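You operate a simulated robot arm through the tools that you are given. There is no shell and no other tool. Be economical: measure what you need, move in short steps, check, and stop when the job is done.

The job below is to be done with a simulated robot arm. You get a single attempt, and the scene is never put back.

TASK
Tighten both screws of the hinged board with the ratchet driver.
Fine: clamp the board first, free it after; ratchet driver back in its stand.
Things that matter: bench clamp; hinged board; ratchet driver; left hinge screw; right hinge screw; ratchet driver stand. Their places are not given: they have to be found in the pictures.

It is judged by the outcome, as a careful person would: the job done as asked, and still so three seconds after it is handed in. It fails if anything else is knocked over, pushed out of place, dropped, spilled or broken.

THE ROBOT
A 6-joint arm with a two-finger parallel gripper, fixed in place. Base frame: the origin is at the foot of the arm, x ahead of it, y to its left, z up. Readings come in mm, degrees, newtons and seconds.
With the tool pointing down near the work surface it reaches from about 420 to 860 mm from the base axis. Its first joint turns from -115.0 to 115.0 degrees. Payload 4.2 kg.
The TCP is the grasp point between the finger pads, 23 mm short of the fingertips. In the tool frame z runs along the fingers and y along their closing line. Largest opening 94 mm; finger width 38, thickness 10; the body of the gripper, 54 by 96 mm, starts 39 mm behind the TCP.
Orientation is told as [roll, pitch, yaw] about the base's x, y, z axes, in that order, counted from this pose: with the fingers straight down and closing along the base's y, the tool's x points along the base's -x, its y along +y and its z along -z.

THE INTERFACE
- The arm moves only by the tool servo_tool. Its argument "series" is a list of rows, each an object of numbers (a shift or turn left out is 0, a gripper value left out holds the last): "dx", "dy", "dz": the shift along the base's x, y, z in mm; "ax", "ay", "az": the turn, a rotation vector about the base's x, y, z in degrees; "jaw": the gripper command, from -1 (fully open) to 1 (shut), values between in proportion. In form: [{"dx": .., "dy": .., "dz": .., "ax": .., "ay": .., "az": .., "jaw": ..}, ...]. A call has 1 to 20 rows; each row is the pose to reach, as a shift and turn from the pose commanded when the call began. Each row takes 0.2 s and may step no farther than 50 mm and 8.6 degrees from the row before; otherwise, or with a gripper value out of range, the whole call is refused. Where a pose cannot be reached the arm comes as near as it can. A force on the tool above 80 N (or 10 N above the force at the start of the call, whichever is more), or a blocked arm, ends the call early, and 0.2 s more pass. The fingers move at their own pace (about 108 mm/s each) and stop on an object; they squeeze with about 34 N. The grip force told is the motor's: it shows also when the fingers shut on nothing. Time passes only in rows, and 0.2 s behind the last, so rows that repeat a pose let the fingers close. It gives the time, the measured TCP pose, the force on the tool (base axes), the opening and the grip force at its end, in the units of the frame above (readings bear some noise).
- Cameras (640 x 400 px; columns grow to the right, rows downward): "scene" is fixed at [51.3, -650.4, 1512.7]; the picture's right is [0.62, -0.79, 0.00], its down [-0.48, -0.38, -0.79] and it looks along [0.62, 0.49, -0.61] (base axes); focal length 336 px, centre (320, 200). "wrist" rides on the gripper at [-39, 0, -44] in the tool frame; the picture's right is [0.00, -1.00, 0.00], its down [0.97, 0.00, -0.24] and it looks along [0.24, 0.00, 0.97] (tool axes); focal length 218 px, centre (320, 200).
- snapshot(camera): a new picture of that camera. The clock stands still meanwhile.
- lift_body(by): slides the trunk up (or, below 0, down) by that many mm; the arm rides with it, the base frame stays. It gives what a move gives, with no picture.
- measure_at(camera, pixels): for up to 12 pixels [column, row] of the newest picture of that camera ("zoom" is the newest enlarged one), the place [x, y, z] in the base frame of the surface seen there, good to about 3 mm. The clock stands still meanwhile.
- zoom(camera, box): a new picture of the part [left, top, right, bottom] of that camera's present view, enlarged. The clock stands still meanwhile.
- job_done(): hands the job in; it is judged then, once.

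Keep the steps short. Do not move on a guess: measure, check each grasp and each placing, and mend mistakes. In all there are 80 turns and 54 pictures (those below and enlarged ones count). Leave the gripper open and the arm clear of the work at the hand-in unless told otherwise, and finish with a single line.

The tools are called after "Call:" as a command line: name --argument value ..., lists and objects as JSON in quotes. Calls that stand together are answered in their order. servo_tool: Moves the arm, as the interface text tells. Its arguments: {"type":"object","properties":{"series":{"type":"array"}},"required":["series"]} The other tools are called the same way: lift_body (by) slides the trunk up or down; snapshot (camera) takes a picture; measure_at (camera, pixels) gives the place of the surface under pixels of a picture; zoom (camera, box) takes an enlarged picture of a part of a camera's view; job_done () hands the job in.

At the start:

```text
time_s: 0.0
eef_pos: [271.1, -404.9, 1288.0]
tool_rot: [-0.1, 0.1, -0.1]
ft_force: [-0.8, 0.2, 0.2]
width: 94.0
grip_force: 0.0
trunk travel left (down, up): [-800.0, 190.0]
```

scene: 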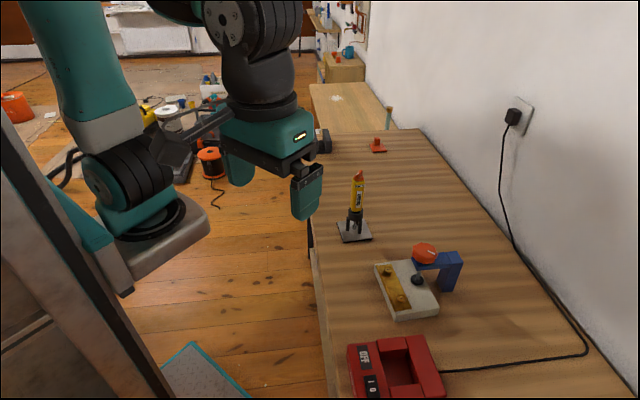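
wrist: 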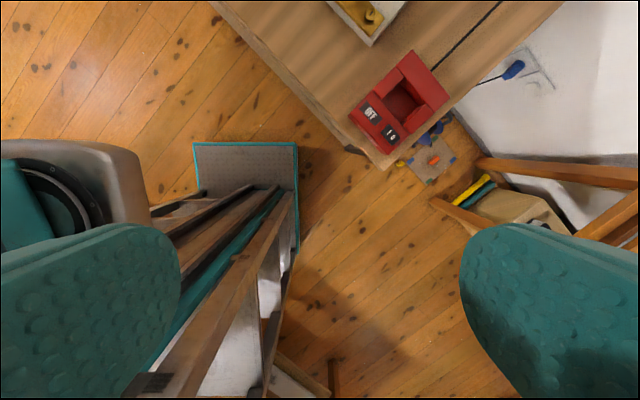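

I see the driver in its stand near (356,200), the hinged board near (405,290) with a blue clamp with an orange knob, and a red power supply/charger at (395,365). I'll enlarge these areas first.

Call:
zoom --camera "scene" --box '[350, 225, 490, 335]'

Call:
zoom --camera "scene" --box '[310, 130, 430, 250]'

Call:
zoom --camera "scene" --box '[330, 310, 470, 400]'

```text
3.64 times, centred on (420, 280) of scene
```

zoom: 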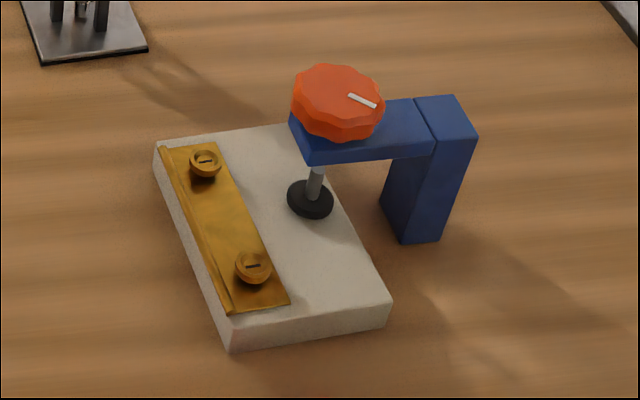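

```text
3.33 times, centred on (370, 190) of scene
```

zoom: 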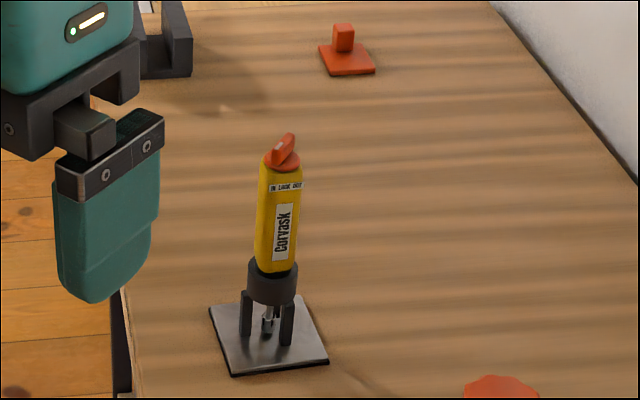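

```text
4.44 times, centred on (400, 355) of scene
```

zoom: 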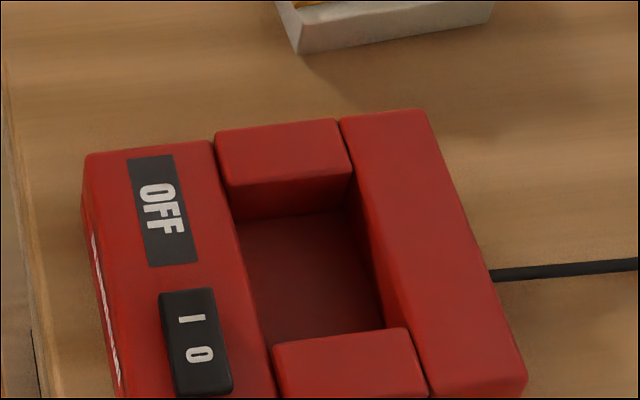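

The driver has a selector on top marked "IN LOCK OUT". Next I'll measure the driver, stand, screws, clamp and board.

Call:
measure_at --camera "scene" --pixels '[[358, 172], [356, 190], [354, 213], [340, 223], [366, 219], [346, 243], [372, 239], [394, 270], [404, 298], [424, 249], [418, 279], [450, 258]]'

Call:
zoom --camera "scene" --box '[338, 165, 378, 190]'

Call:
measure_at --camera "scene" --pixels '[[384, 263], [412, 260], [435, 309], [401, 318], [376, 265], [398, 257], [413, 306], [445, 285], [416, 252], [436, 249], [431, 257], [420, 267]]'

```text
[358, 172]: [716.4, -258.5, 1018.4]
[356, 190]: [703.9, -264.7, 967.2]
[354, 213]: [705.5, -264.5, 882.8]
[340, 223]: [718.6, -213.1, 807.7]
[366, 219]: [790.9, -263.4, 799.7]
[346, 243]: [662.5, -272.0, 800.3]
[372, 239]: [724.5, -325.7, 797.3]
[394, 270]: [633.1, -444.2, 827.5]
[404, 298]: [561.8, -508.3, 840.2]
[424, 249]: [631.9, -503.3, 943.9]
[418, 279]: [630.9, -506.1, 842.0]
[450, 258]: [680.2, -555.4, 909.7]
```

```text
16.00 times, centred on (358, 178) of scene
```

zoom: 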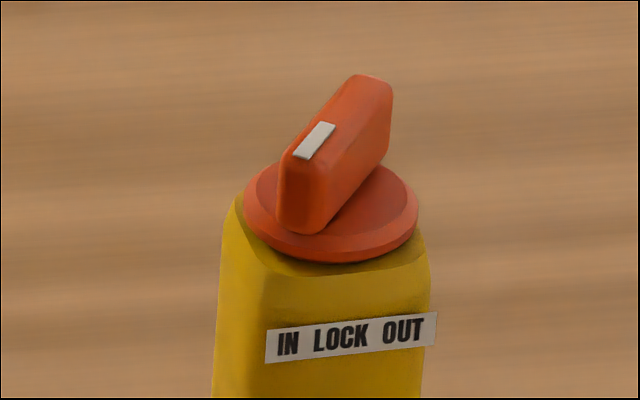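

```text
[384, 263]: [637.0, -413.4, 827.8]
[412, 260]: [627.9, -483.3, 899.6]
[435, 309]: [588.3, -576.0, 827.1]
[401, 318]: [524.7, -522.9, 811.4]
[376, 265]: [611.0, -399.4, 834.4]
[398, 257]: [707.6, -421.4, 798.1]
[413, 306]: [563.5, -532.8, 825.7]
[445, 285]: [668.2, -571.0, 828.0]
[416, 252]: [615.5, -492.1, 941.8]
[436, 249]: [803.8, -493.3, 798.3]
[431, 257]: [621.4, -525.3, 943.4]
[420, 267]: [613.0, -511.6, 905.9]
```

The selector seems to point to IN, and I'll confirm that from above. Next I'll move the arm above the driver, staying high.

Call:
servo_tool --series '[{"dx": 40, "dy": 14, "dz": -10}, {"dx": 80, "dy": 28, "dz": -20}, {"dx": 120, "dy": 42, "dz": -30}, {"dx": 160, "dy": 56, "dz": -40}, {"dx": 200, "dy": 70, "dz": -50}, {"dx": 240, "dy": 84, "dz": -60}, {"dx": 280, "dy": 98, "dz": -70}, {"dx": 320, "dy": 112, "dz": -80}, {"dx": 360, "dy": 126, "dz": -90}, {"dx": 400, "dy": 140, "dz": -100}, {"dx": 420, "dy": 140, "dz": -110}, {"dx": 420, "dy": 140, "dz": -110}]'

Call:
snapshot --camera "wrist"

```text
time_s: 2.6
eef_pos: [691.6, -264.1, 1178.5]
tool_rot: [0.0, -0.1, 0.1]
ft_force: [0.1, 0.5, 0.2]
width: 93.7
grip_force: 0.0
trunk travel left (down, up): [-800.0, 190.0]
```

```text
47 pictures are left
```

wrist: 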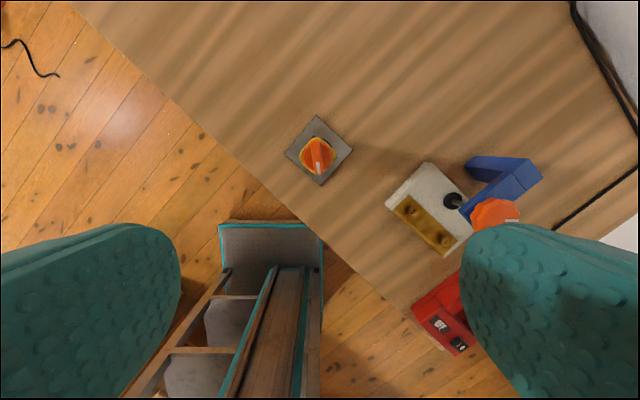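

Call:
zoom --camera "wrist" --box '[280, 110, 360, 190]'

Call:
zoom --camera "wrist" --box '[380, 150, 480, 260]'

Call:
measure_at --camera "wrist" --pixels '[[317, 152], [316, 116], [286, 153], [321, 184], [353, 150], [409, 211], [444, 242], [386, 197], [426, 163], [448, 257], [473, 235], [453, 199]]'

```text
5.00 times, centred on (320, 150) of wrist
```

zoom: 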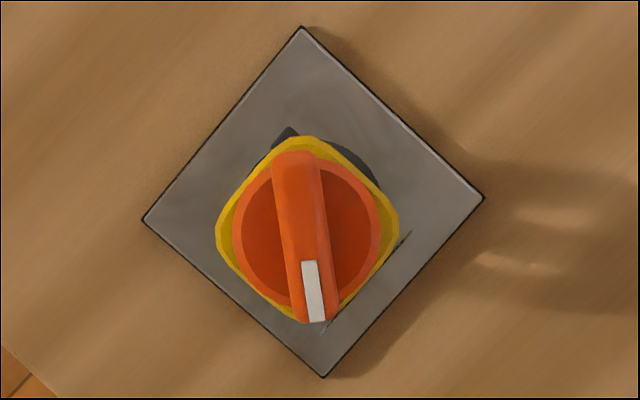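

```text
3.64 times, centred on (430, 205) of wrist
```

zoom: 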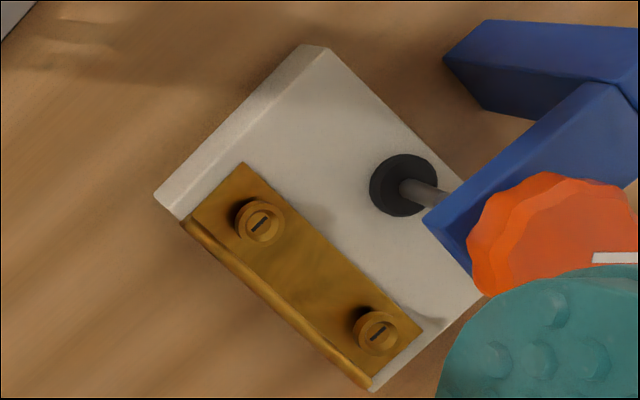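

```text
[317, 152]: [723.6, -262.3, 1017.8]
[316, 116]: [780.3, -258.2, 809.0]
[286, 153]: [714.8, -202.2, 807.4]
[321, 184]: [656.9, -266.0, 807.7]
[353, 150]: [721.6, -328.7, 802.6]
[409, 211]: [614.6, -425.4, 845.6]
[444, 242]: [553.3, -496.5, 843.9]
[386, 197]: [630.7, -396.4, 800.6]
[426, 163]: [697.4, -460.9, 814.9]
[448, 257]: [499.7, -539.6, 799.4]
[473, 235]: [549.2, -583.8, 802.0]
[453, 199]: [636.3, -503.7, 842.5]
```

Seen from above, the pointer is at the bottom corner of the handle, which is IN. The driver, stand and board all sit at about 50° yaw. Next I'll move over the board to see the clamp knob and screws.

Call:
servo_tool --series '[{"dx": -10, "dy": -40}, {"dx": -20, "dy": -80}, {"dx": -30, "dy": -120}, {"dx": -40, "dy": -160}, {"dx": -50, "dy": -200}, {"dx": -50, "dy": -230}, {"dx": -50, "dy": -230}]'

Call:
snapshot --camera "wrist"

```text
time_s: 4.2
eef_pos: [640.7, -495.2, 1177.5]
tool_rot: [0.0, 0.0, 0.1]
ft_force: [0.1, 0.3, 0.6]
width: 94.0
grip_force: 0.0
trunk travel left (down, up): [-800.0, 190.0]
```

```text
44 pictures are left
```

wrist: 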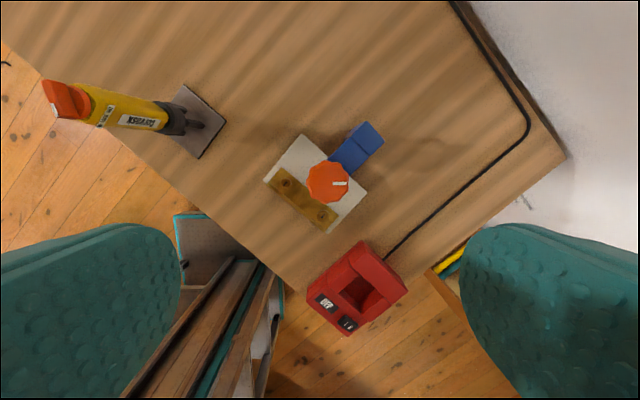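

Call:
zoom --camera "wrist" --box '[255, 115, 395, 245]'

Call:
measure_at --camera "wrist" --pixels '[[328, 183], [309, 183], [348, 182], [328, 203], [328, 163], [287, 183], [321, 214], [352, 147], [340, 160], [361, 157], [365, 125]]'

```text
3.08 times, centred on (325, 180) of wrist
```

zoom: 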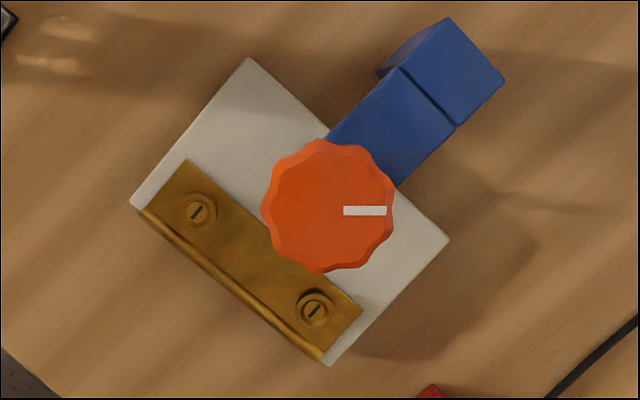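

```text
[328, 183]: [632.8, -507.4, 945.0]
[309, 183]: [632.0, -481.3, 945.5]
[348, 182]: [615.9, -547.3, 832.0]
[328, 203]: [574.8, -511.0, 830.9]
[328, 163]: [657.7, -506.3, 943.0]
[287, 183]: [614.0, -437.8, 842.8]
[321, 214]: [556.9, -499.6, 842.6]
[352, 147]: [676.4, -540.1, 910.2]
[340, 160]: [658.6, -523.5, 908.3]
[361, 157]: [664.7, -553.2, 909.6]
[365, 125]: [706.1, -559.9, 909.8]
```

The knob is centred at about (632.5, -506.5), top z 945, diameter about 55 mm, and the clamp arm top is at z 910. I'll descend with open jaws so the fingertips end near z 920, above the arm.

Call:
servo_tool --series '[{"dx": -8, "dy": -11, "dz": -40, "jaw": -1}, {"dx": -8, "dy": -11, "dz": -85}, {"dx": -8, "dy": -11, "dz": -130}, {"dx": -8, "dy": -11, "dz": -175}, {"dx": -8, "dy": -11, "dz": -205}, {"dx": -8, "dy": -11, "dz": -225}, {"dx": -8, "dy": -11, "dz": -233}, {"dx": -8, "dy": -11, "dz": -233}]'

Call:
snapshot --camera "wrist"

```text
time_s: 6.0
eef_pos: [634.6, -505.0, 945.2]
tool_rot: [0.1, 0.0, 0.0]
ft_force: [0.1, 0.1, -0.2]
width: 94.0
grip_force: 0.0
trunk travel left (down, up): [-800.0, 190.0]
```

```text
42 pictures are left
```

wrist: 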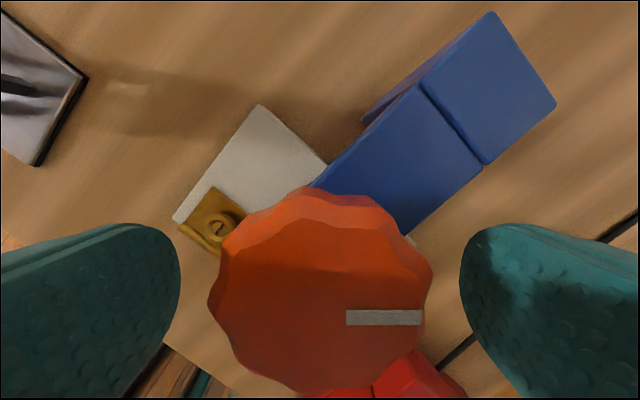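

The knob sits between the fingers and is centred. Now I'll close on it.

Call:
servo_tool --series '[{"jaw": 1}, {"jaw": 1}, {"jaw": 1}]'

```text
time_s: 6.8
eef_pos: [632.6, -505.9, 944.5]
tool_rot: [0.0, 0.1, 0.1]
ft_force: [0.0, -1.6, -1.7]
width: 56.0
grip_force: 45.5
trunk travel left (down, up): [-800.0, 190.0]
```

The grip holds at 56 mm. Next I'll turn clockwise seen from above (negative az) by 40° in small steps and watch the force.

Call:
servo_tool --series '[{"az": -8}, {"az": -16}, {"az": -24}, {"az": -32}, {"az": -40}, {"az": -40}]'

Call:
zoom --camera "scene" --box '[350, 215, 490, 325]'

```text
time_s: 8.2
eef_pos: [632.7, -505.8, 944.1]
tool_rot: [0.0, 0.0, -40.1]
ft_force: [5.2, -8.2, -1.8]
width: 55.7
grip_force: 45.3
trunk travel left (down, up): [-800.0, 190.0]
```

```text
3.64 times, centred on (420, 270) of scene
```

zoom: 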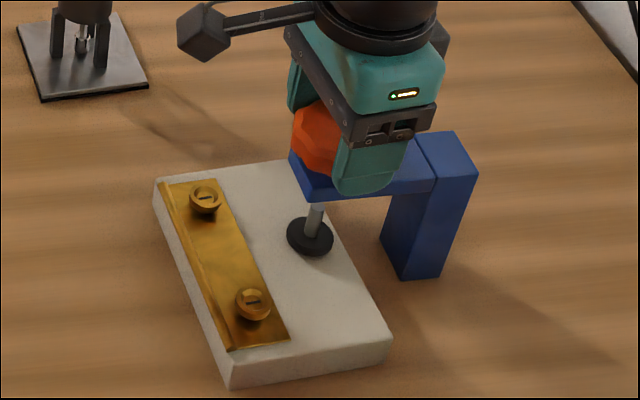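

There's no stall. The pad looks much as before, so I'll keep turning to −120°.

Call:
servo_tool --series '[{"az": -8}, {"az": -16}, {"az": -24}, {"az": -32}, {"az": -40}, {"az": -48}, {"az": -56}, {"az": -64}, {"az": -72}, {"az": -80}, {"az": -80}]'

Call:
zoom --camera "scene" --box '[350, 215, 490, 325]'

```text
time_s: 10.6
eef_pos: [632.8, -506.2, 943.6]
tool_rot: [0.1, 0.0, -120.1]
ft_force: [-2.3, -12.1, -1.0]
width: 56.0
grip_force: 45.0
trunk travel left (down, up): [-800.0, 190.0]
```

```text
3.64 times, centred on (420, 270) of scene
```

zoom: 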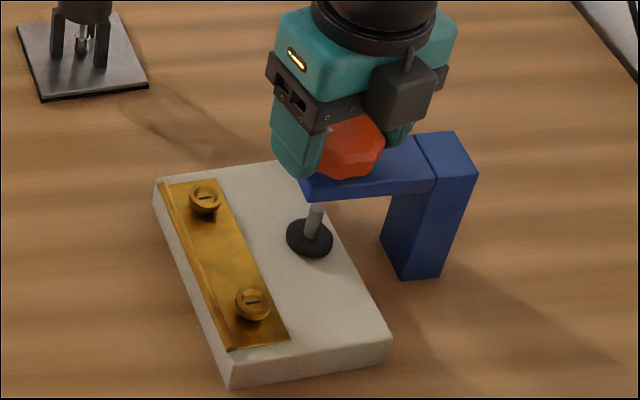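

The wrist reading sinks slightly and the pad is lowering a little. I'll keep turning.

Call:
servo_tool --series '[{"az": -8}, {"az": -16}, {"az": -24}, {"az": -32}, {"az": -40}, {"az": -48}, {"az": -56}, {"az": -64}, {"az": -72}, {"az": -80}, {"az": -80}]'

Call:
zoom --camera "scene" --box '[350, 215, 490, 325]'

```text
time_s: 13.0
eef_pos: [632.8, -506.2, 944.0]
tool_rot: [-0.1, -0.1, 159.9]
ft_force: [-11.1, -3.4, 1.0]
width: 55.9
grip_force: 44.8
trunk travel left (down, up): [-800.0, 190.0]
```

```text
3.64 times, centred on (420, 270) of scene
```

zoom: 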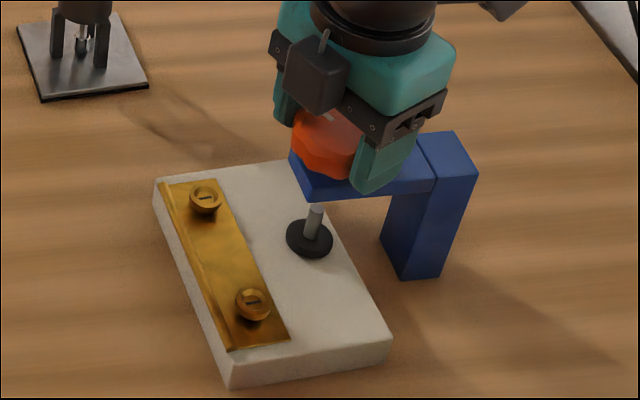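

The wrist has turned 200° freely. I'll zoom in closely on the pad to see the gap.

Call:
zoom --camera "scene" --box '[400, 250, 440, 290]'

```text
10.00 times, centred on (420, 270) of scene
```

zoom: 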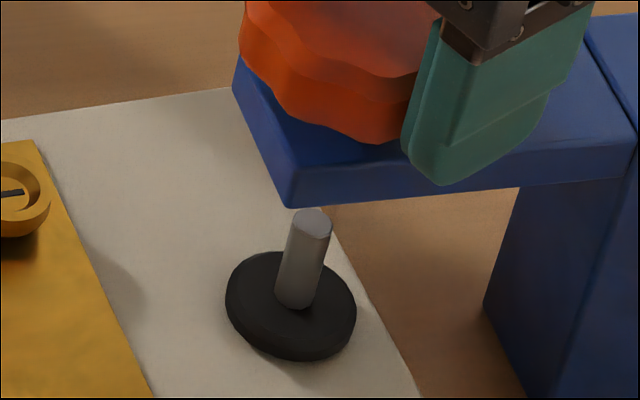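

The pad has sunk a little (the rod top now shows under the arm) but may not be pressing yet. I'll continue.

Call:
servo_tool --series '[{"az": -8}, {"az": -16}, {"az": -24}, {"az": -32}, {"az": -40}, {"az": -48}, {"az": -56}, {"az": -64}, {"az": -72}, {"az": -80}, {"az": -88}, {"az": -96}, {"az": -96}]'

Call:
zoom --camera "scene" --box '[400, 250, 440, 290]'

```text
time_s: 15.0
eef_pos: [636.8, -508.3, 944.6]
tool_rot: [0.5, -1.6, 142.9]
ft_force: [38.2, 49.3, 11.8]
width: 55.1
grip_force: 45.1
out of reach, approached as far as the arm can: row 3, 4, 5, 6, 7, 8, 9, 10
trunk travel left (down, up): [-800.0, 190.0]
stopped in row 10: the force on the tool passed its limit (the readings are from after the stop); the commanded pose is now the measured one
```

```text
10.00 times, centred on (420, 270) of scene
```

zoom: 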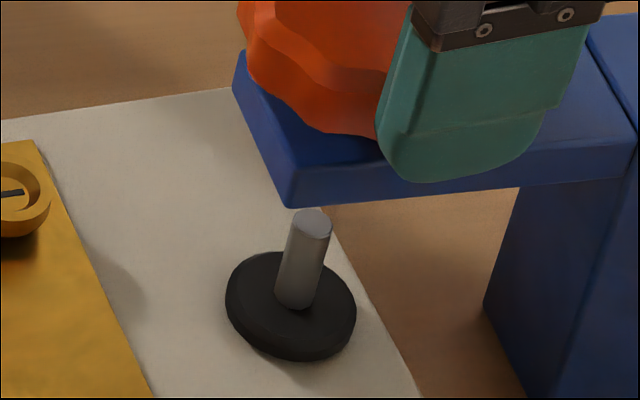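

The joint limit came at about −215°. I'll release, lift and unwind to regrip.

Call:
servo_tool --series '[{"jaw": -1}, {"jaw": -1}, {"dx": -4, "dy": 2.5, "dz": 30}, {"dx": -4, "dy": 2.5, "dz": 60}, {"dx": -4, "dy": 2.5, "dz": 60, "az": 8}, {"dx": -4, "dy": 2.5, "dz": 60, "az": 16}, {"dx": -4, "dy": 2.5, "dz": 60, "az": 24}, {"dx": -4, "dy": 2.5, "dz": 60, "az": 32}, {"dx": -4, "dy": 2.5, "dz": 60, "az": 40}, {"dx": -4, "dy": 2.5, "dz": 60, "az": 48}, {"dx": -4, "dy": 2.5, "dz": 60, "az": 56}, {"dx": -4, "dy": 2.5, "dz": 60, "az": 64}, {"dx": -4, "dy": 2.5, "dz": 60, "az": 72}, {"dx": -4, "dy": 2.5, "dz": 60, "az": 80}, {"dx": -4, "dy": 2.5, "dz": 60, "az": 88}, {"dx": -4, "dy": 2.5, "dz": 60, "az": 96}, {"dx": -4, "dy": 2.5, "dz": 60, "az": 104}, {"dx": -4, "dy": 2.5, "dz": 60, "az": 112}, {"dx": -4, "dy": 2.5, "dz": 60, "az": 120}, {"dx": -4, "dy": 2.5, "dz": 60, "az": 120}]'

Call:
zoom --camera "scene" --box '[350, 215, 490, 325]'

```text
time_s: 19.2
eef_pos: [625.7, -512.7, 1005.2]
tool_rot: [1.0, -1.5, -98.2]
ft_force: [0.1, -0.7, 0.6]
width: 94.0
grip_force: 0.1
trunk travel left (down, up): [-800.0, 190.0]
```

```text
3.64 times, centred on (420, 270) of scene
```

zoom: 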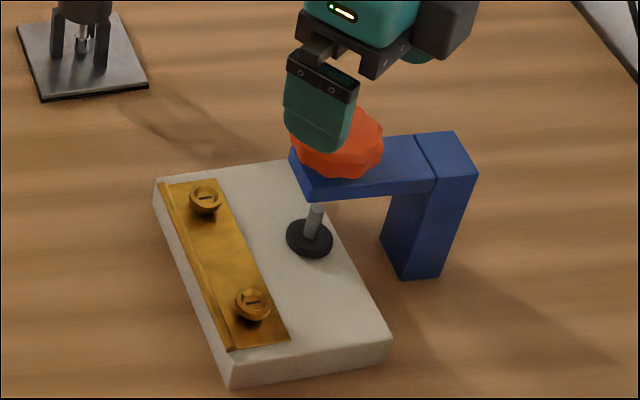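

A small tilt crept in (1.0, −1.5). I'll level out and recentre first.

Call:
servo_tool --series '[{"ax": 1.63, "ay": 0.78, "dx": 7, "dy": 6.5}, {"ax": 1.63, "ay": 0.78, "dx": 7, "dy": 6.5}]'

```text
time_s: 19.8
eef_pos: [632.7, -505.6, 1004.6]
tool_rot: [0.0, 0.0, -98.3]
ft_force: [0.5, 0.7, 0.0]
width: 93.8
grip_force: 0.1
trunk travel left (down, up): [-800.0, 190.0]
```

Level again. Now I'll turn the wrist +156°.

Call:
servo_tool --series '[{"az": 8.2}, {"az": 16.4}, {"az": 24.6}, {"az": 32.8}, {"az": 41}, {"az": 49.2}, {"az": 57.4}, {"az": 65.6}, {"az": 73.8}, {"az": 82}, {"az": 90.2}, {"az": 98.4}, {"az": 106.6}, {"az": 114.8}, {"az": 123}, {"az": 131.2}, {"az": 139.4}, {"az": 147.6}, {"az": 155.8}, {"az": 155.8}]'

Call:
snapshot --camera "wrist"

```text
time_s: 24.0
eef_pos: [633.8, -506.9, 1003.5]
tool_rot: [0.0, 0.0, 57.6]
ft_force: [0.6, 0.7, 0.4]
width: 94.1
grip_force: 0.1
trunk travel left (down, up): [-800.0, 190.0]
```

```text
35 pictures are left
```

wrist: 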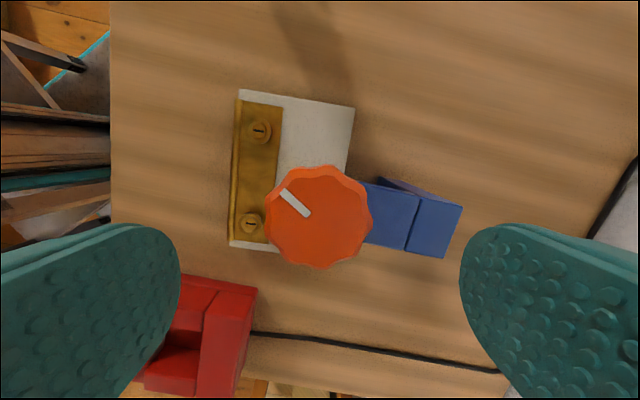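

The knob mark has turned about −160° while the hand turned −215°. It either slipped at the tight end or at the joint limit. I'll regrip and turn once more to test.

Call:
servo_tool --series '[{"dz": -30}, {"dz": -60}, {"dz": -60, "jaw": 1}, {"dz": -60, "jaw": 1}, {"dz": -60, "jaw": 1}, {"dz": -60, "az": -8}, {"dz": -60, "az": -16}, {"dz": -60, "az": -24}, {"dz": -60, "az": -32}, {"dz": -60, "az": -40}, {"dz": -60, "az": -40}]'

Call:
snapshot --camera "wrist"

```text
time_s: 26.4
eef_pos: [632.3, -505.1, 942.9]
tool_rot: [0.2, 0.1, 17.5]
ft_force: [-18.8, 15.3, -8.7]
width: 55.3
grip_force: 44.4
trunk travel left (down, up): [-800.0, 190.0]
```

```text
34 pictures are left
```

wrist: 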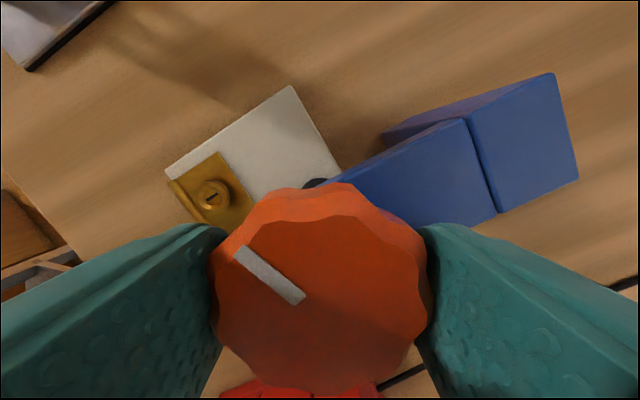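

The mark turned along with the hand, so the knob is still turning. I'll continue by 80°.

Call:
servo_tool --series '[{"az": -8}, {"az": -16}, {"az": -24}, {"az": -32}, {"az": -40}, {"az": -48}, {"az": -56}, {"az": -64}, {"az": -72}, {"az": -80}, {"az": -80}]'

Call:
snapshot --camera "wrist"

Call:
zoom --camera "scene" --box '[400, 250, 440, 290]'

```text
time_s: 28.8
eef_pos: [632.8, -504.3, 942.7]
tool_rot: [-0.1, 0.2, -62.4]
ft_force: [-7.2, 30.7, -13.8]
width: 55.3
grip_force: 44.3
trunk travel left (down, up): [-800.0, 190.0]
```

```text
33 pictures are left
```

wrist: 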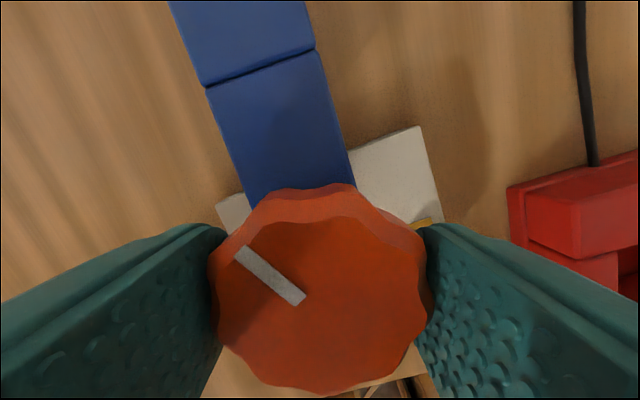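

```text
10.00 times, centred on (420, 270) of scene
```

zoom: 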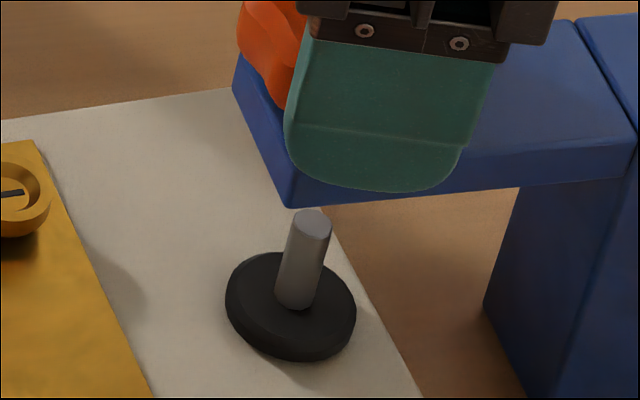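

The pad has not sunk further between these two views, so it may already be touching the board. I'll turn further and check whether the knob stalls in the grip.

Call:
servo_tool --series '[{"az": -8}, {"az": -16}, {"az": -24}, {"az": -32}, {"az": -40}, {"az": -48}, {"az": -56}, {"az": -64}, {"az": -72}, {"az": -80}, {"az": -88}, {"az": -96}, {"az": -104}, {"az": -112}, {"az": -120}, {"az": -120}]'

Call:
snapshot --camera "wrist"

Call:
zoom --camera "scene" --box '[400, 250, 440, 290]'

```text
time_s: 32.2
eef_pos: [633.4, -505.4, 942.6]
tool_rot: [-0.3, -0.2, 177.6]
ft_force: [1.0, 33.8, -14.4]
width: 55.4
grip_force: 44.8
trunk travel left (down, up): [-800.0, 190.0]
```

```text
31 pictures are left
```

wrist: 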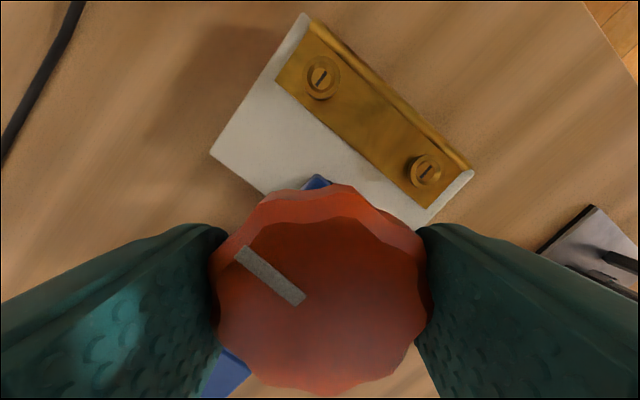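

```text
10.00 times, centred on (420, 270) of scene
```

zoom: 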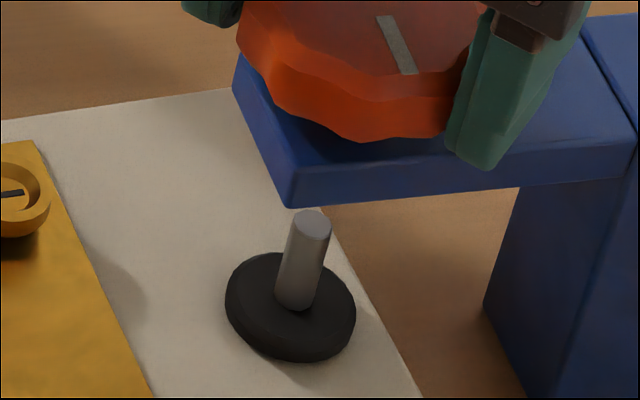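

The knob still follows the hand but the pad hasn't sunk further. I'll measure the pad top against the board around it to judge contact.

Call:
measure_at --camera "zoom" --pixels '[[250, 300], [255, 275], [262, 325], [300, 335], [335, 320], [342, 290], [180, 300], [200, 240], [200, 370], [330, 380], [160, 200], [260, 220]]'

```text
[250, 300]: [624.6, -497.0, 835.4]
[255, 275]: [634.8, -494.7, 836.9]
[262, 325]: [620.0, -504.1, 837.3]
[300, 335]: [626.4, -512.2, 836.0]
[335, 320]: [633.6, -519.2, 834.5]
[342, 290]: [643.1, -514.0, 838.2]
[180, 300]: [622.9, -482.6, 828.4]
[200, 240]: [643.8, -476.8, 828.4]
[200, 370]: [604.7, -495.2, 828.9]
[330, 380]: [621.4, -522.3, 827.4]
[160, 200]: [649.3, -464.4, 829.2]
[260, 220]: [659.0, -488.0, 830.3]
```

Call:
zoom --camera "scene" --box '[409, 272, 427, 290]'

```text
16.00 times, centred on (418, 281) of scene
```

zoom: 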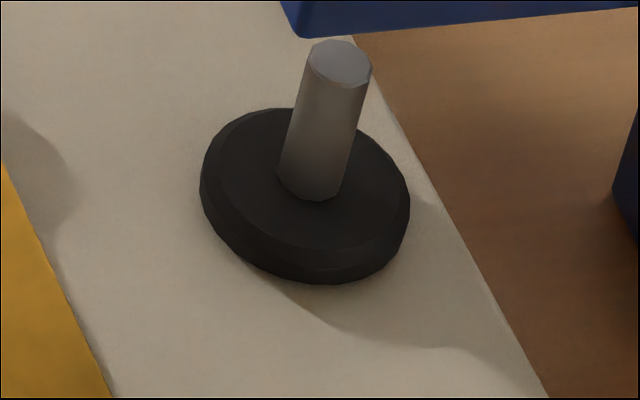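

The pad rim is about 8 mm thick and its top is at 836, so its bottom meets the board top (828.5). The board is clamped: the pad has come down about 5 mm and turns no lower. Now I'll release the knob, go up and unwind the wrist.

Call:
servo_tool --series '[{"jaw": -1}, {"jaw": -1}, {"dz": 40}, {"dz": 80}, {"dz": 120, "az": 8}, {"dz": 160, "az": 16}, {"dz": 190, "az": 24}, {"dz": 190, "az": 32}, {"dz": 190, "az": 40}, {"dz": 190, "az": 48}, {"dz": 190, "az": 56}, {"dz": 190, "az": 64}, {"dz": 190, "az": 72}, {"dz": 190, "az": 80}, {"dz": 190, "az": 88}, {"dz": 190, "az": 96}, {"dz": 190, "az": 104}, {"dz": 190, "az": 112}, {"dz": 190, "az": 120}, {"dz": 190, "az": 128}]'

```text
time_s: 36.4
eef_pos: [633.1, -507.4, 1134.5]
tool_rot: [0.0, 0.1, -54.4]
ft_force: [0.0, -0.2, -1.7]
width: 94.2
grip_force: 0.2
trunk travel left (down, up): [-800.0, 190.0]
```

Next I'll move over the driver (718, −264) with yaw 50°.

Call:
servo_tool --series '[{"az": 8, "dx": 6, "dy": 18}, {"az": 16, "dx": 12, "dy": 36}, {"az": 24, "dx": 18, "dy": 54}, {"az": 32, "dx": 24, "dy": 72}, {"az": 40, "dx": 30, "dy": 90}, {"az": 48, "dx": 36, "dy": 108}, {"az": 56, "dx": 42, "dy": 126}, {"az": 64, "dx": 48, "dy": 144}, {"az": 72, "dx": 54, "dy": 162}, {"az": 80, "dx": 60, "dy": 180}, {"az": 88, "dx": 66, "dy": 198}, {"az": 96, "dx": 72, "dy": 216}, {"az": 104.4, "dx": 78, "dy": 234}, {"az": 104.4, "dx": 85, "dy": 243}, {"az": 104.4, "dx": 85, "dy": 243}]'

Call:
snapshot --camera "wrist"

```text
time_s: 39.6
eef_pos: [717.7, -265.2, 1134.5]
tool_rot: [0.0, 0.1, 50.0]
ft_force: [0.2, 0.1, -0.7]
width: 94.0
grip_force: 0.0
trunk travel left (down, up): [-800.0, 190.0]
```

```text
28 pictures are left
```

wrist: 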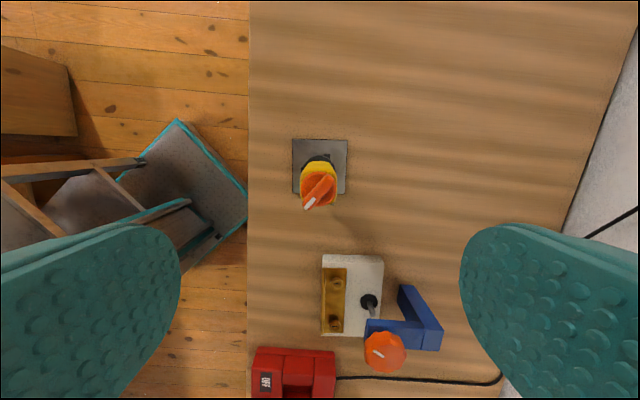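

The stand and handle are square in this view, so the yaw is right. The driver axis is at about (722, −260). I'll descend to TCP z 988, which keeps the gripper body above the selector.

Call:
servo_tool --series '[{"dx": 4, "dy": 5, "dz": 0}, {"dx": 4, "dy": 5, "dz": -40}, {"dx": 4, "dy": 5, "dz": -80}, {"dx": 4, "dy": 5, "dz": -110}, {"dx": 4, "dy": 5, "dz": -130}, {"dx": 4, "dy": 5, "dz": -140}, {"dx": 4, "dy": 5, "dz": -146}, {"dx": 4, "dy": 5, "dz": -146}]'

Call:
snapshot --camera "wrist"

```text
time_s: 41.4
eef_pos: [721.4, -259.2, 986.7]
tool_rot: [0.0, 0.0, 49.9]
ft_force: [-0.1, 0.6, -0.8]
width: 94.0
grip_force: 0.0
trunk travel left (down, up): [-800.0, 190.0]
```

```text
27 pictures are left
```

wrist: 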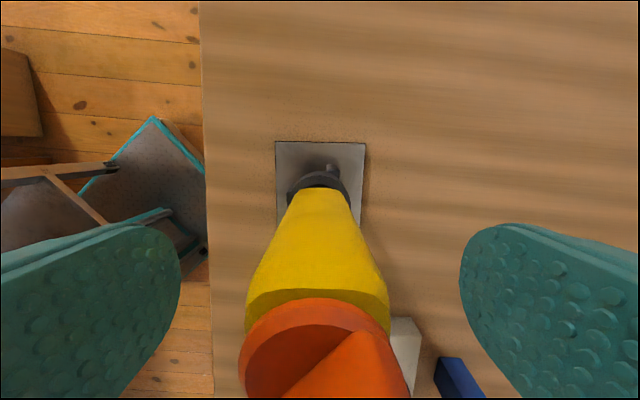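

The handle is centred between the fingers. Closing.

Call:
servo_tool --series '[{"jaw": 0.3}, {"jaw": 1}, {"jaw": 1}, {"jaw": 1}]'

Call:
zoom --camera "scene" --box '[300, 130, 420, 250]'

```text
time_s: 42.4
eef_pos: [722.0, -259.3, 987.8]
tool_rot: [0.0, -0.1, 50.0]
ft_force: [-2.0, 0.6, 0.3]
width: 32.8
grip_force: 34.1
trunk travel left (down, up): [-800.0, 190.0]
```

```text
3.33 times, centred on (360, 190) of scene
```

zoom: 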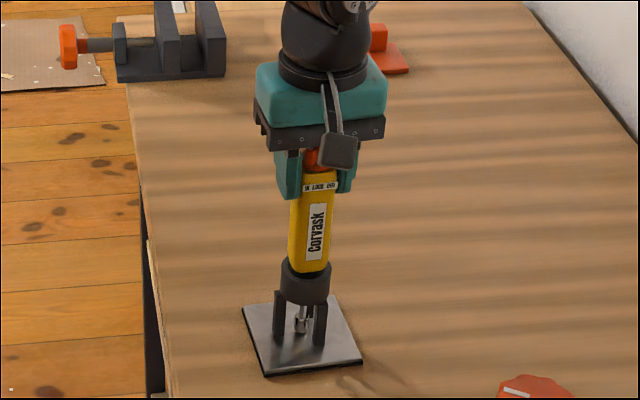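

Firm grip at 33 mm. I'll lift straight up.

Call:
servo_tool --series '[{"dz": 10}, {"dz": 20}, {"dz": 40}, {"dz": 70}, {"dz": 100}, {"dz": 110}, {"dz": 110}]'

Call:
zoom --camera "scene" --box '[300, 80, 420, 250]'

```text
time_s: 44.0
eef_pos: [722.6, -258.6, 1098.8]
tool_rot: [0.1, 0.0, 49.9]
ft_force: [0.0, -1.0, -4.2]
width: 32.6
grip_force: 33.8
trunk travel left (down, up): [-800.0, 190.0]
```

```text
2.35 times, centred on (360, 165) of scene
```

zoom: 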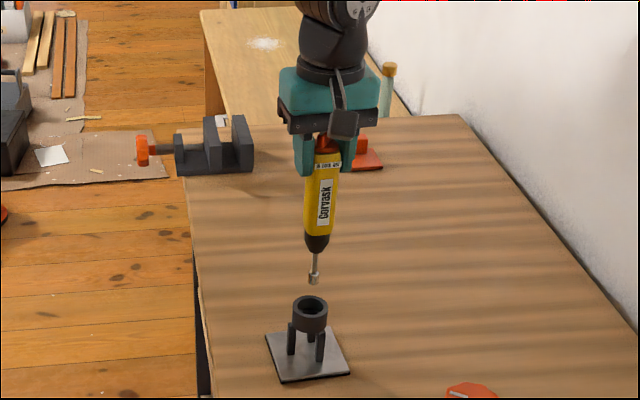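

The driver is out; the stand is a ring on three posts. I'll measure the bit tip, the shaft and the ring.

Call:
measure_at --camera "zoom" --pixels '[[314, 281], [314, 276], [315, 262], [316, 244], [321, 200], [295, 308], [327, 310], [310, 325], [311, 303]]'

Call:
zoom --camera "scene" --box '[340, 165, 376, 205]'

```text
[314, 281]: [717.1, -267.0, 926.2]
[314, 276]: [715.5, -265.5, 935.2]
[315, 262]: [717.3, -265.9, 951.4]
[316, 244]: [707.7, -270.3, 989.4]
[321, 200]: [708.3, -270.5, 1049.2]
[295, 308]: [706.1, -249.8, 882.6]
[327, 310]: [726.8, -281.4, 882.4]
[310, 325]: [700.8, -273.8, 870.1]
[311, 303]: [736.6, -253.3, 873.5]
```

```text
10.00 times, centred on (358, 185) of scene
```

zoom: 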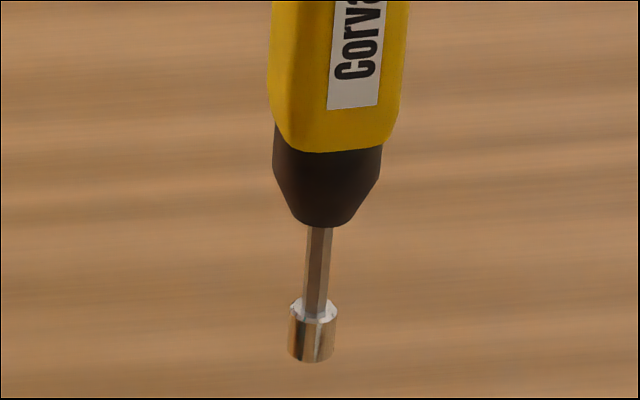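

The scene measurements suggest the driver axis is ~5 mm off the TCP along tool x. I'll look through the wrist camera to check.

Call:
snapshot --camera "wrist"

```text
23 pictures are left
```

wrist: 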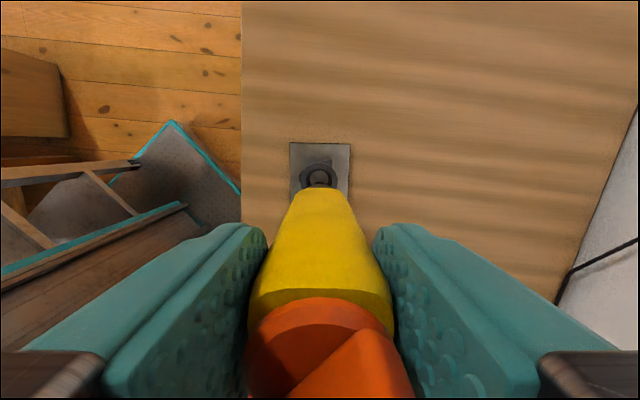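

Call:
measure_at --camera "wrist" --pixels '[[320, 163], [303, 175], [334, 175], [292, 145], [349, 145], [292, 195], [349, 190], [319, 176], [320, 240], [320, 290]]'

Call:
zoom --camera "wrist" --box '[270, 130, 370, 230]'

```text
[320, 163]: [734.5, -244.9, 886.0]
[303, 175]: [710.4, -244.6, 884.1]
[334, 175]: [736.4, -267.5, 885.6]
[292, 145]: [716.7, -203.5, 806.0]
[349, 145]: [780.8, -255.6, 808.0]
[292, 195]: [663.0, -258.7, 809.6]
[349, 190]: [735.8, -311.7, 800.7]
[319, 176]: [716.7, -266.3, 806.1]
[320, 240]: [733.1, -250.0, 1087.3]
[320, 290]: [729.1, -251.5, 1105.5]
```

```text
4.00 times, centred on (320, 180) of wrist
```

zoom: 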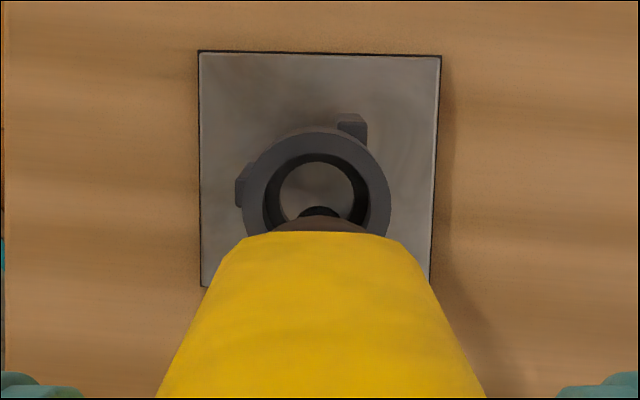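

The wrist view puts the stand axis at about (722, −259), so the driver is held nearly centred on the TCP. Bit tip is ~174 mm below the TCP. I'll record the stand place as TCP (722, −259.3, 988, yaw 50), then move over the left screw (615, −434.5) with the tip at about z 872.

Call:
servo_tool --series '[{"dx": -20, "dy": -34}, {"dx": -42, "dy": -70}, {"dx": -64, "dy": -106}, {"dx": -86, "dy": -142}, {"dx": -106, "dy": -174}, {"dx": -106, "dy": -174, "dz": -30}, {"dx": -106, "dy": -174, "dz": -52}, {"dx": -106, "dy": -174, "dz": -52}]'

Call:
zoom --camera "scene" --box '[370, 240, 420, 290]'

Call:
zoom --camera "wrist" --box '[260, 120, 380, 240]'

```text
time_s: 45.8
eef_pos: [616.0, -434.7, 1046.2]
tool_rot: [0.0, 0.0, 49.9]
ft_force: [0.7, -0.4, -3.2]
width: 33.0
grip_force: 33.8
trunk travel left (down, up): [-800.0, 190.0]
```

```text
8.00 times, centred on (395, 265) of scene
```

zoom: 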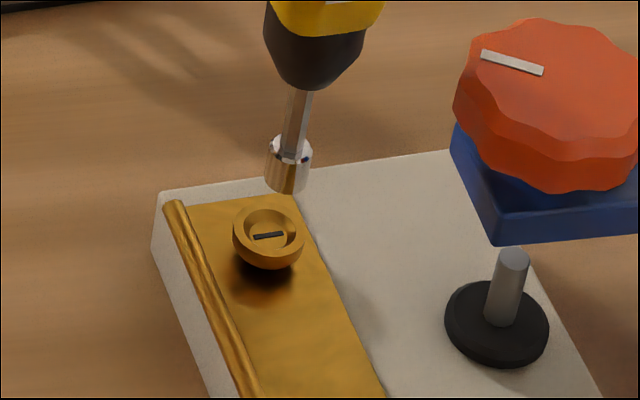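

```text
3.33 times, centred on (320, 180) of wrist
```

zoom: 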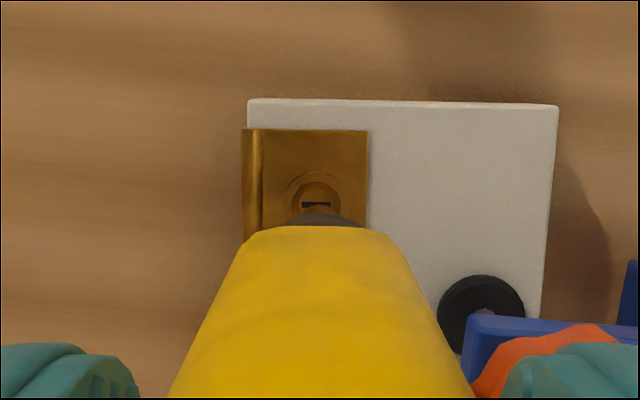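

The screw is a cup head with a slot at its bottom. The wrist and scene views both show the bit about 2 mm off in the tool's −y sense. I'll correct that, then lower to just above the head.

Call:
servo_tool --series '[{"dx": -1.4, "dy": 1.2}, {"dx": -1.4, "dy": 1.2, "dz": -12}, {"dx": -1.4, "dy": 1.2, "dz": -20}, {"dx": -1.4, "dy": 1.2, "dz": -20}]'

Call:
zoom --camera "scene" --box '[380, 255, 410, 285]'

```text
time_s: 46.8
eef_pos: [614.9, -432.3, 1026.4]
tool_rot: [0.1, -0.1, 49.9]
ft_force: [-0.2, 0.4, -3.6]
width: 32.7
grip_force: 33.7
trunk travel left (down, up): [-800.0, 190.0]
```

```text
13.33 times, centred on (395, 270) of scene
```

zoom: 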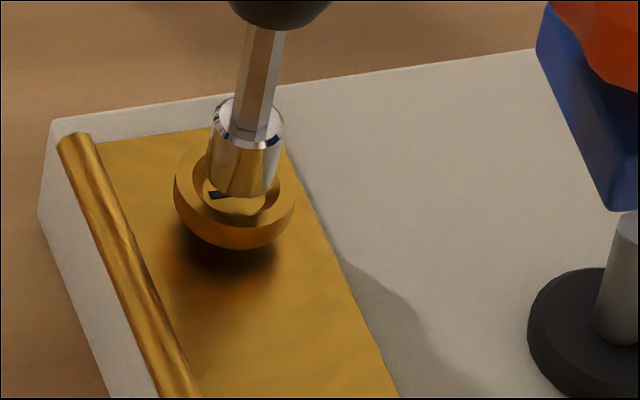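

Call:
measure_at --camera "zoom" --pixels '[[243, 190], [225, 182], [262, 185], [243, 165], [240, 205], [185, 190], [288, 205], [238, 232], [262, 203], [150, 240], [260, 60], [216, 193]]'

Call:
zoom --camera "wrist" --box '[280, 140, 360, 220]'

```text
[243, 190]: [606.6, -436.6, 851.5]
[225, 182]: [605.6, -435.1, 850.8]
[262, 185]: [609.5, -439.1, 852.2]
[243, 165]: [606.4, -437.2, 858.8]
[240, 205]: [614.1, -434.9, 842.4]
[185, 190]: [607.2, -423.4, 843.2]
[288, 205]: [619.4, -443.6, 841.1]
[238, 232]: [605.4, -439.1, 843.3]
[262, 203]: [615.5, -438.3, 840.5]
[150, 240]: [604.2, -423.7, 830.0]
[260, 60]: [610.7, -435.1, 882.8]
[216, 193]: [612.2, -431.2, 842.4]
```

```text
5.00 times, centred on (320, 180) of wrist
```

zoom: 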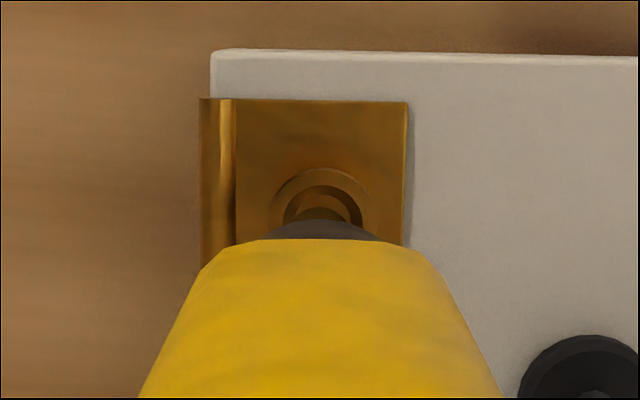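

The tip axis is about (611.5, −433.4) and the cup centre about (613.5, −433), so I'll shift +1.5 mm in x and lower gently in steps.

Call:
servo_tool --series '[{"dx": 1.5, "dy": 0.7}, {"dx": 1.5, "dy": 0.7, "dz": -3}, {"dx": 1.5, "dy": 0.7, "dz": -6}, {"dx": 1.5, "dy": 0.7, "dz": -6}]'

Call:
zoom --camera "scene" --box '[380, 255, 410, 285]'

```text
time_s: 47.8
eef_pos: [615.6, -432.0, 1018.9]
tool_rot: [0.0, 0.1, 49.9]
ft_force: [0.1, -0.7, -3.0]
width: 32.4
grip_force: 33.8
trunk travel left (down, up): [-800.0, 190.0]
```

```text
13.33 times, centred on (395, 270) of scene
```

zoom: 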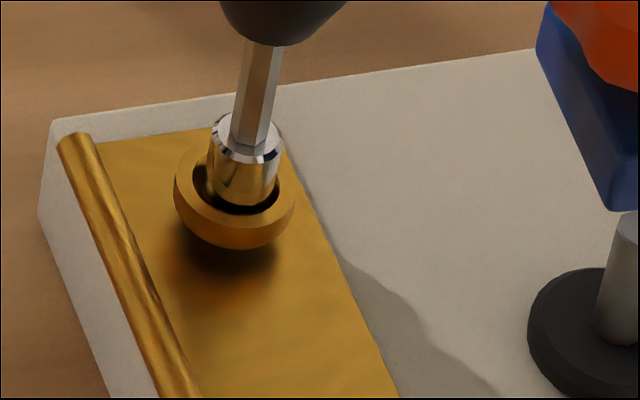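

The tip is in the cup and slightly right of centre. I'll nudge 1 mm left and lower 3 mm more.

Call:
servo_tool --series '[{"dx": -0.6, "dy": 0.8}, {"dx": -0.6, "dy": 0.8, "dz": -1.5}, {"dx": -0.6, "dy": 0.8, "dz": -3}, {"dx": -0.6, "dy": 0.8, "dz": -3}]'

```text
time_s: 48.8
eef_pos: [616.3, -430.8, 1017.5]
tool_rot: [-0.2, -0.1, 49.9]
ft_force: [-2.6, 0.9, 10.9]
width: 32.7
grip_force: 34.8
trunk travel left (down, up): [-800.0, 190.0]
```

Contact at about 14 N of push. I'll turn clockwise 48° first and check.

Call:
servo_tool --series '[{"az": -8}, {"az": -16}, {"az": -24}, {"az": -32}, {"az": -40}, {"az": -48}, {"az": -48}]'

Call:
zoom --camera "scene" --box '[380, 255, 410, 285]'

```text
time_s: 50.4
eef_pos: [614.0, -431.6, 1016.9]
tool_rot: [-0.2, -0.2, 1.9]
ft_force: [3.4, -4.3, 14.0]
width: 32.6
grip_force: 33.8
trunk travel left (down, up): [-800.0, 190.0]
```

```text
13.33 times, centred on (395, 270) of scene
```

zoom: 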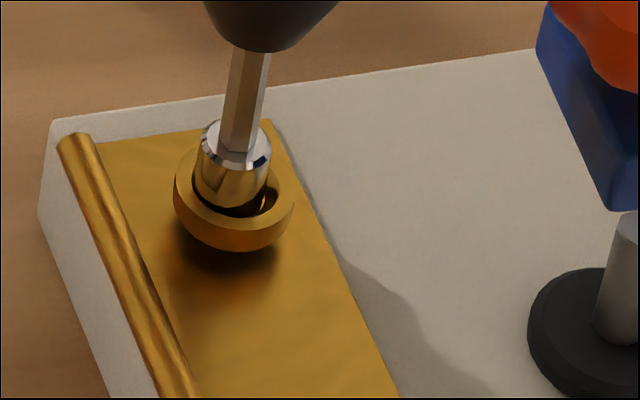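

The tip stays in the cup. I'll recentre slightly and continue −112° under light push.

Call:
servo_tool --series '[{"dx": 0.5, "dy": -0.5, "dz": -0.3, "az": -8}, {"dx": 0.5, "dy": -0.5, "dz": -0.3, "az": -16}, {"dx": 0.5, "dy": -0.5, "dz": -0.3, "az": -24}, {"dx": 0.5, "dy": -0.5, "dz": -0.3, "az": -32}, {"dx": 0.5, "dy": -0.5, "dz": -0.3, "az": -40}, {"dx": 0.5, "dy": -0.5, "dz": -0.3, "az": -48}, {"dx": 0.5, "dy": -0.5, "dz": -0.5, "az": -56}, {"dx": 0.5, "dy": -0.5, "dz": -0.5, "az": -64}, {"dx": 0.5, "dy": -0.5, "dz": -0.5, "az": -72}, {"dx": 0.5, "dy": -0.5, "dz": -0.5, "az": -80}, {"dx": 0.5, "dy": -0.5, "dz": -0.5, "az": -88}, {"dx": 0.5, "dy": -0.5, "dz": -0.5, "az": -96}, {"dx": 0.5, "dy": -0.5, "dz": -0.5, "az": -104}, {"dx": 0.5, "dy": -0.5, "dz": -0.5, "az": -112}, {"dx": 0.5, "dy": -0.5, "dz": -0.5, "az": -112}]'

Call:
zoom --camera "scene" --box '[380, 255, 410, 285]'

```text
time_s: 53.6
eef_pos: [615.4, -430.9, 1016.1]
tool_rot: [-0.2, 0.0, -110.2]
ft_force: [-3.4, -5.0, -3.8]
width: 32.7
grip_force: 34.4
trunk travel left (down, up): [-800.0, 190.0]
```

```text
13.33 times, centred on (395, 270) of scene
```

zoom: 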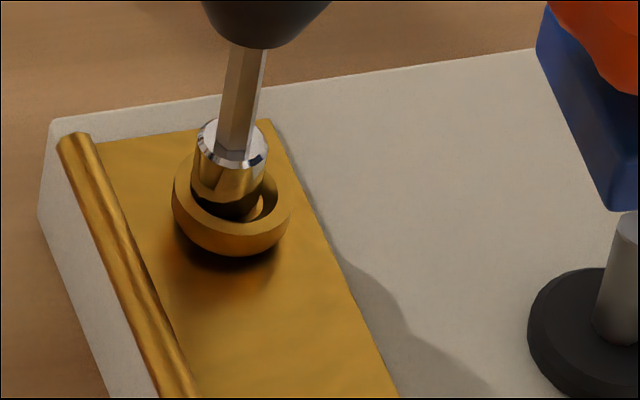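

The screw sank about 2 mm with the turn, so it is driving; the tip just lost pressure. I'll follow down 2.5 mm and continue to −170°.

Call:
servo_tool --series '[{"dx": 0.6, "dy": -0.8, "dz": -1.2}, {"dx": 0.6, "dy": -0.8, "dz": -2.5}, {"dx": 0.6, "dy": -0.8, "dz": -2.7, "az": -8}, {"dx": 0.6, "dy": -0.8, "dz": -2.8, "az": -16}, {"dx": 0.6, "dy": -0.8, "dz": -2.9, "az": -24}, {"dx": 0.6, "dy": -0.8, "dz": -3.0, "az": -32}, {"dx": 0.6, "dy": -0.8, "dz": -3.1, "az": -40}, {"dx": 0.6, "dy": -0.8, "dz": -3.2, "az": -48}, {"dx": 0.6, "dy": -0.8, "dz": -3.3, "az": -56}, {"dx": 0.6, "dy": -0.8, "dz": -3.3, "az": -60}, {"dx": 0.6, "dy": -0.8, "dz": -3.3, "az": -60}]'

```text
time_s: 56.0
eef_pos: [617.2, -432.0, 1013.9]
tool_rot: [0.1, 0.1, -170.3]
ft_force: [-1.0, -2.0, 24.7]
width: 32.8
grip_force: 33.9
trunk travel left (down, up): [-800.0, 190.0]
```

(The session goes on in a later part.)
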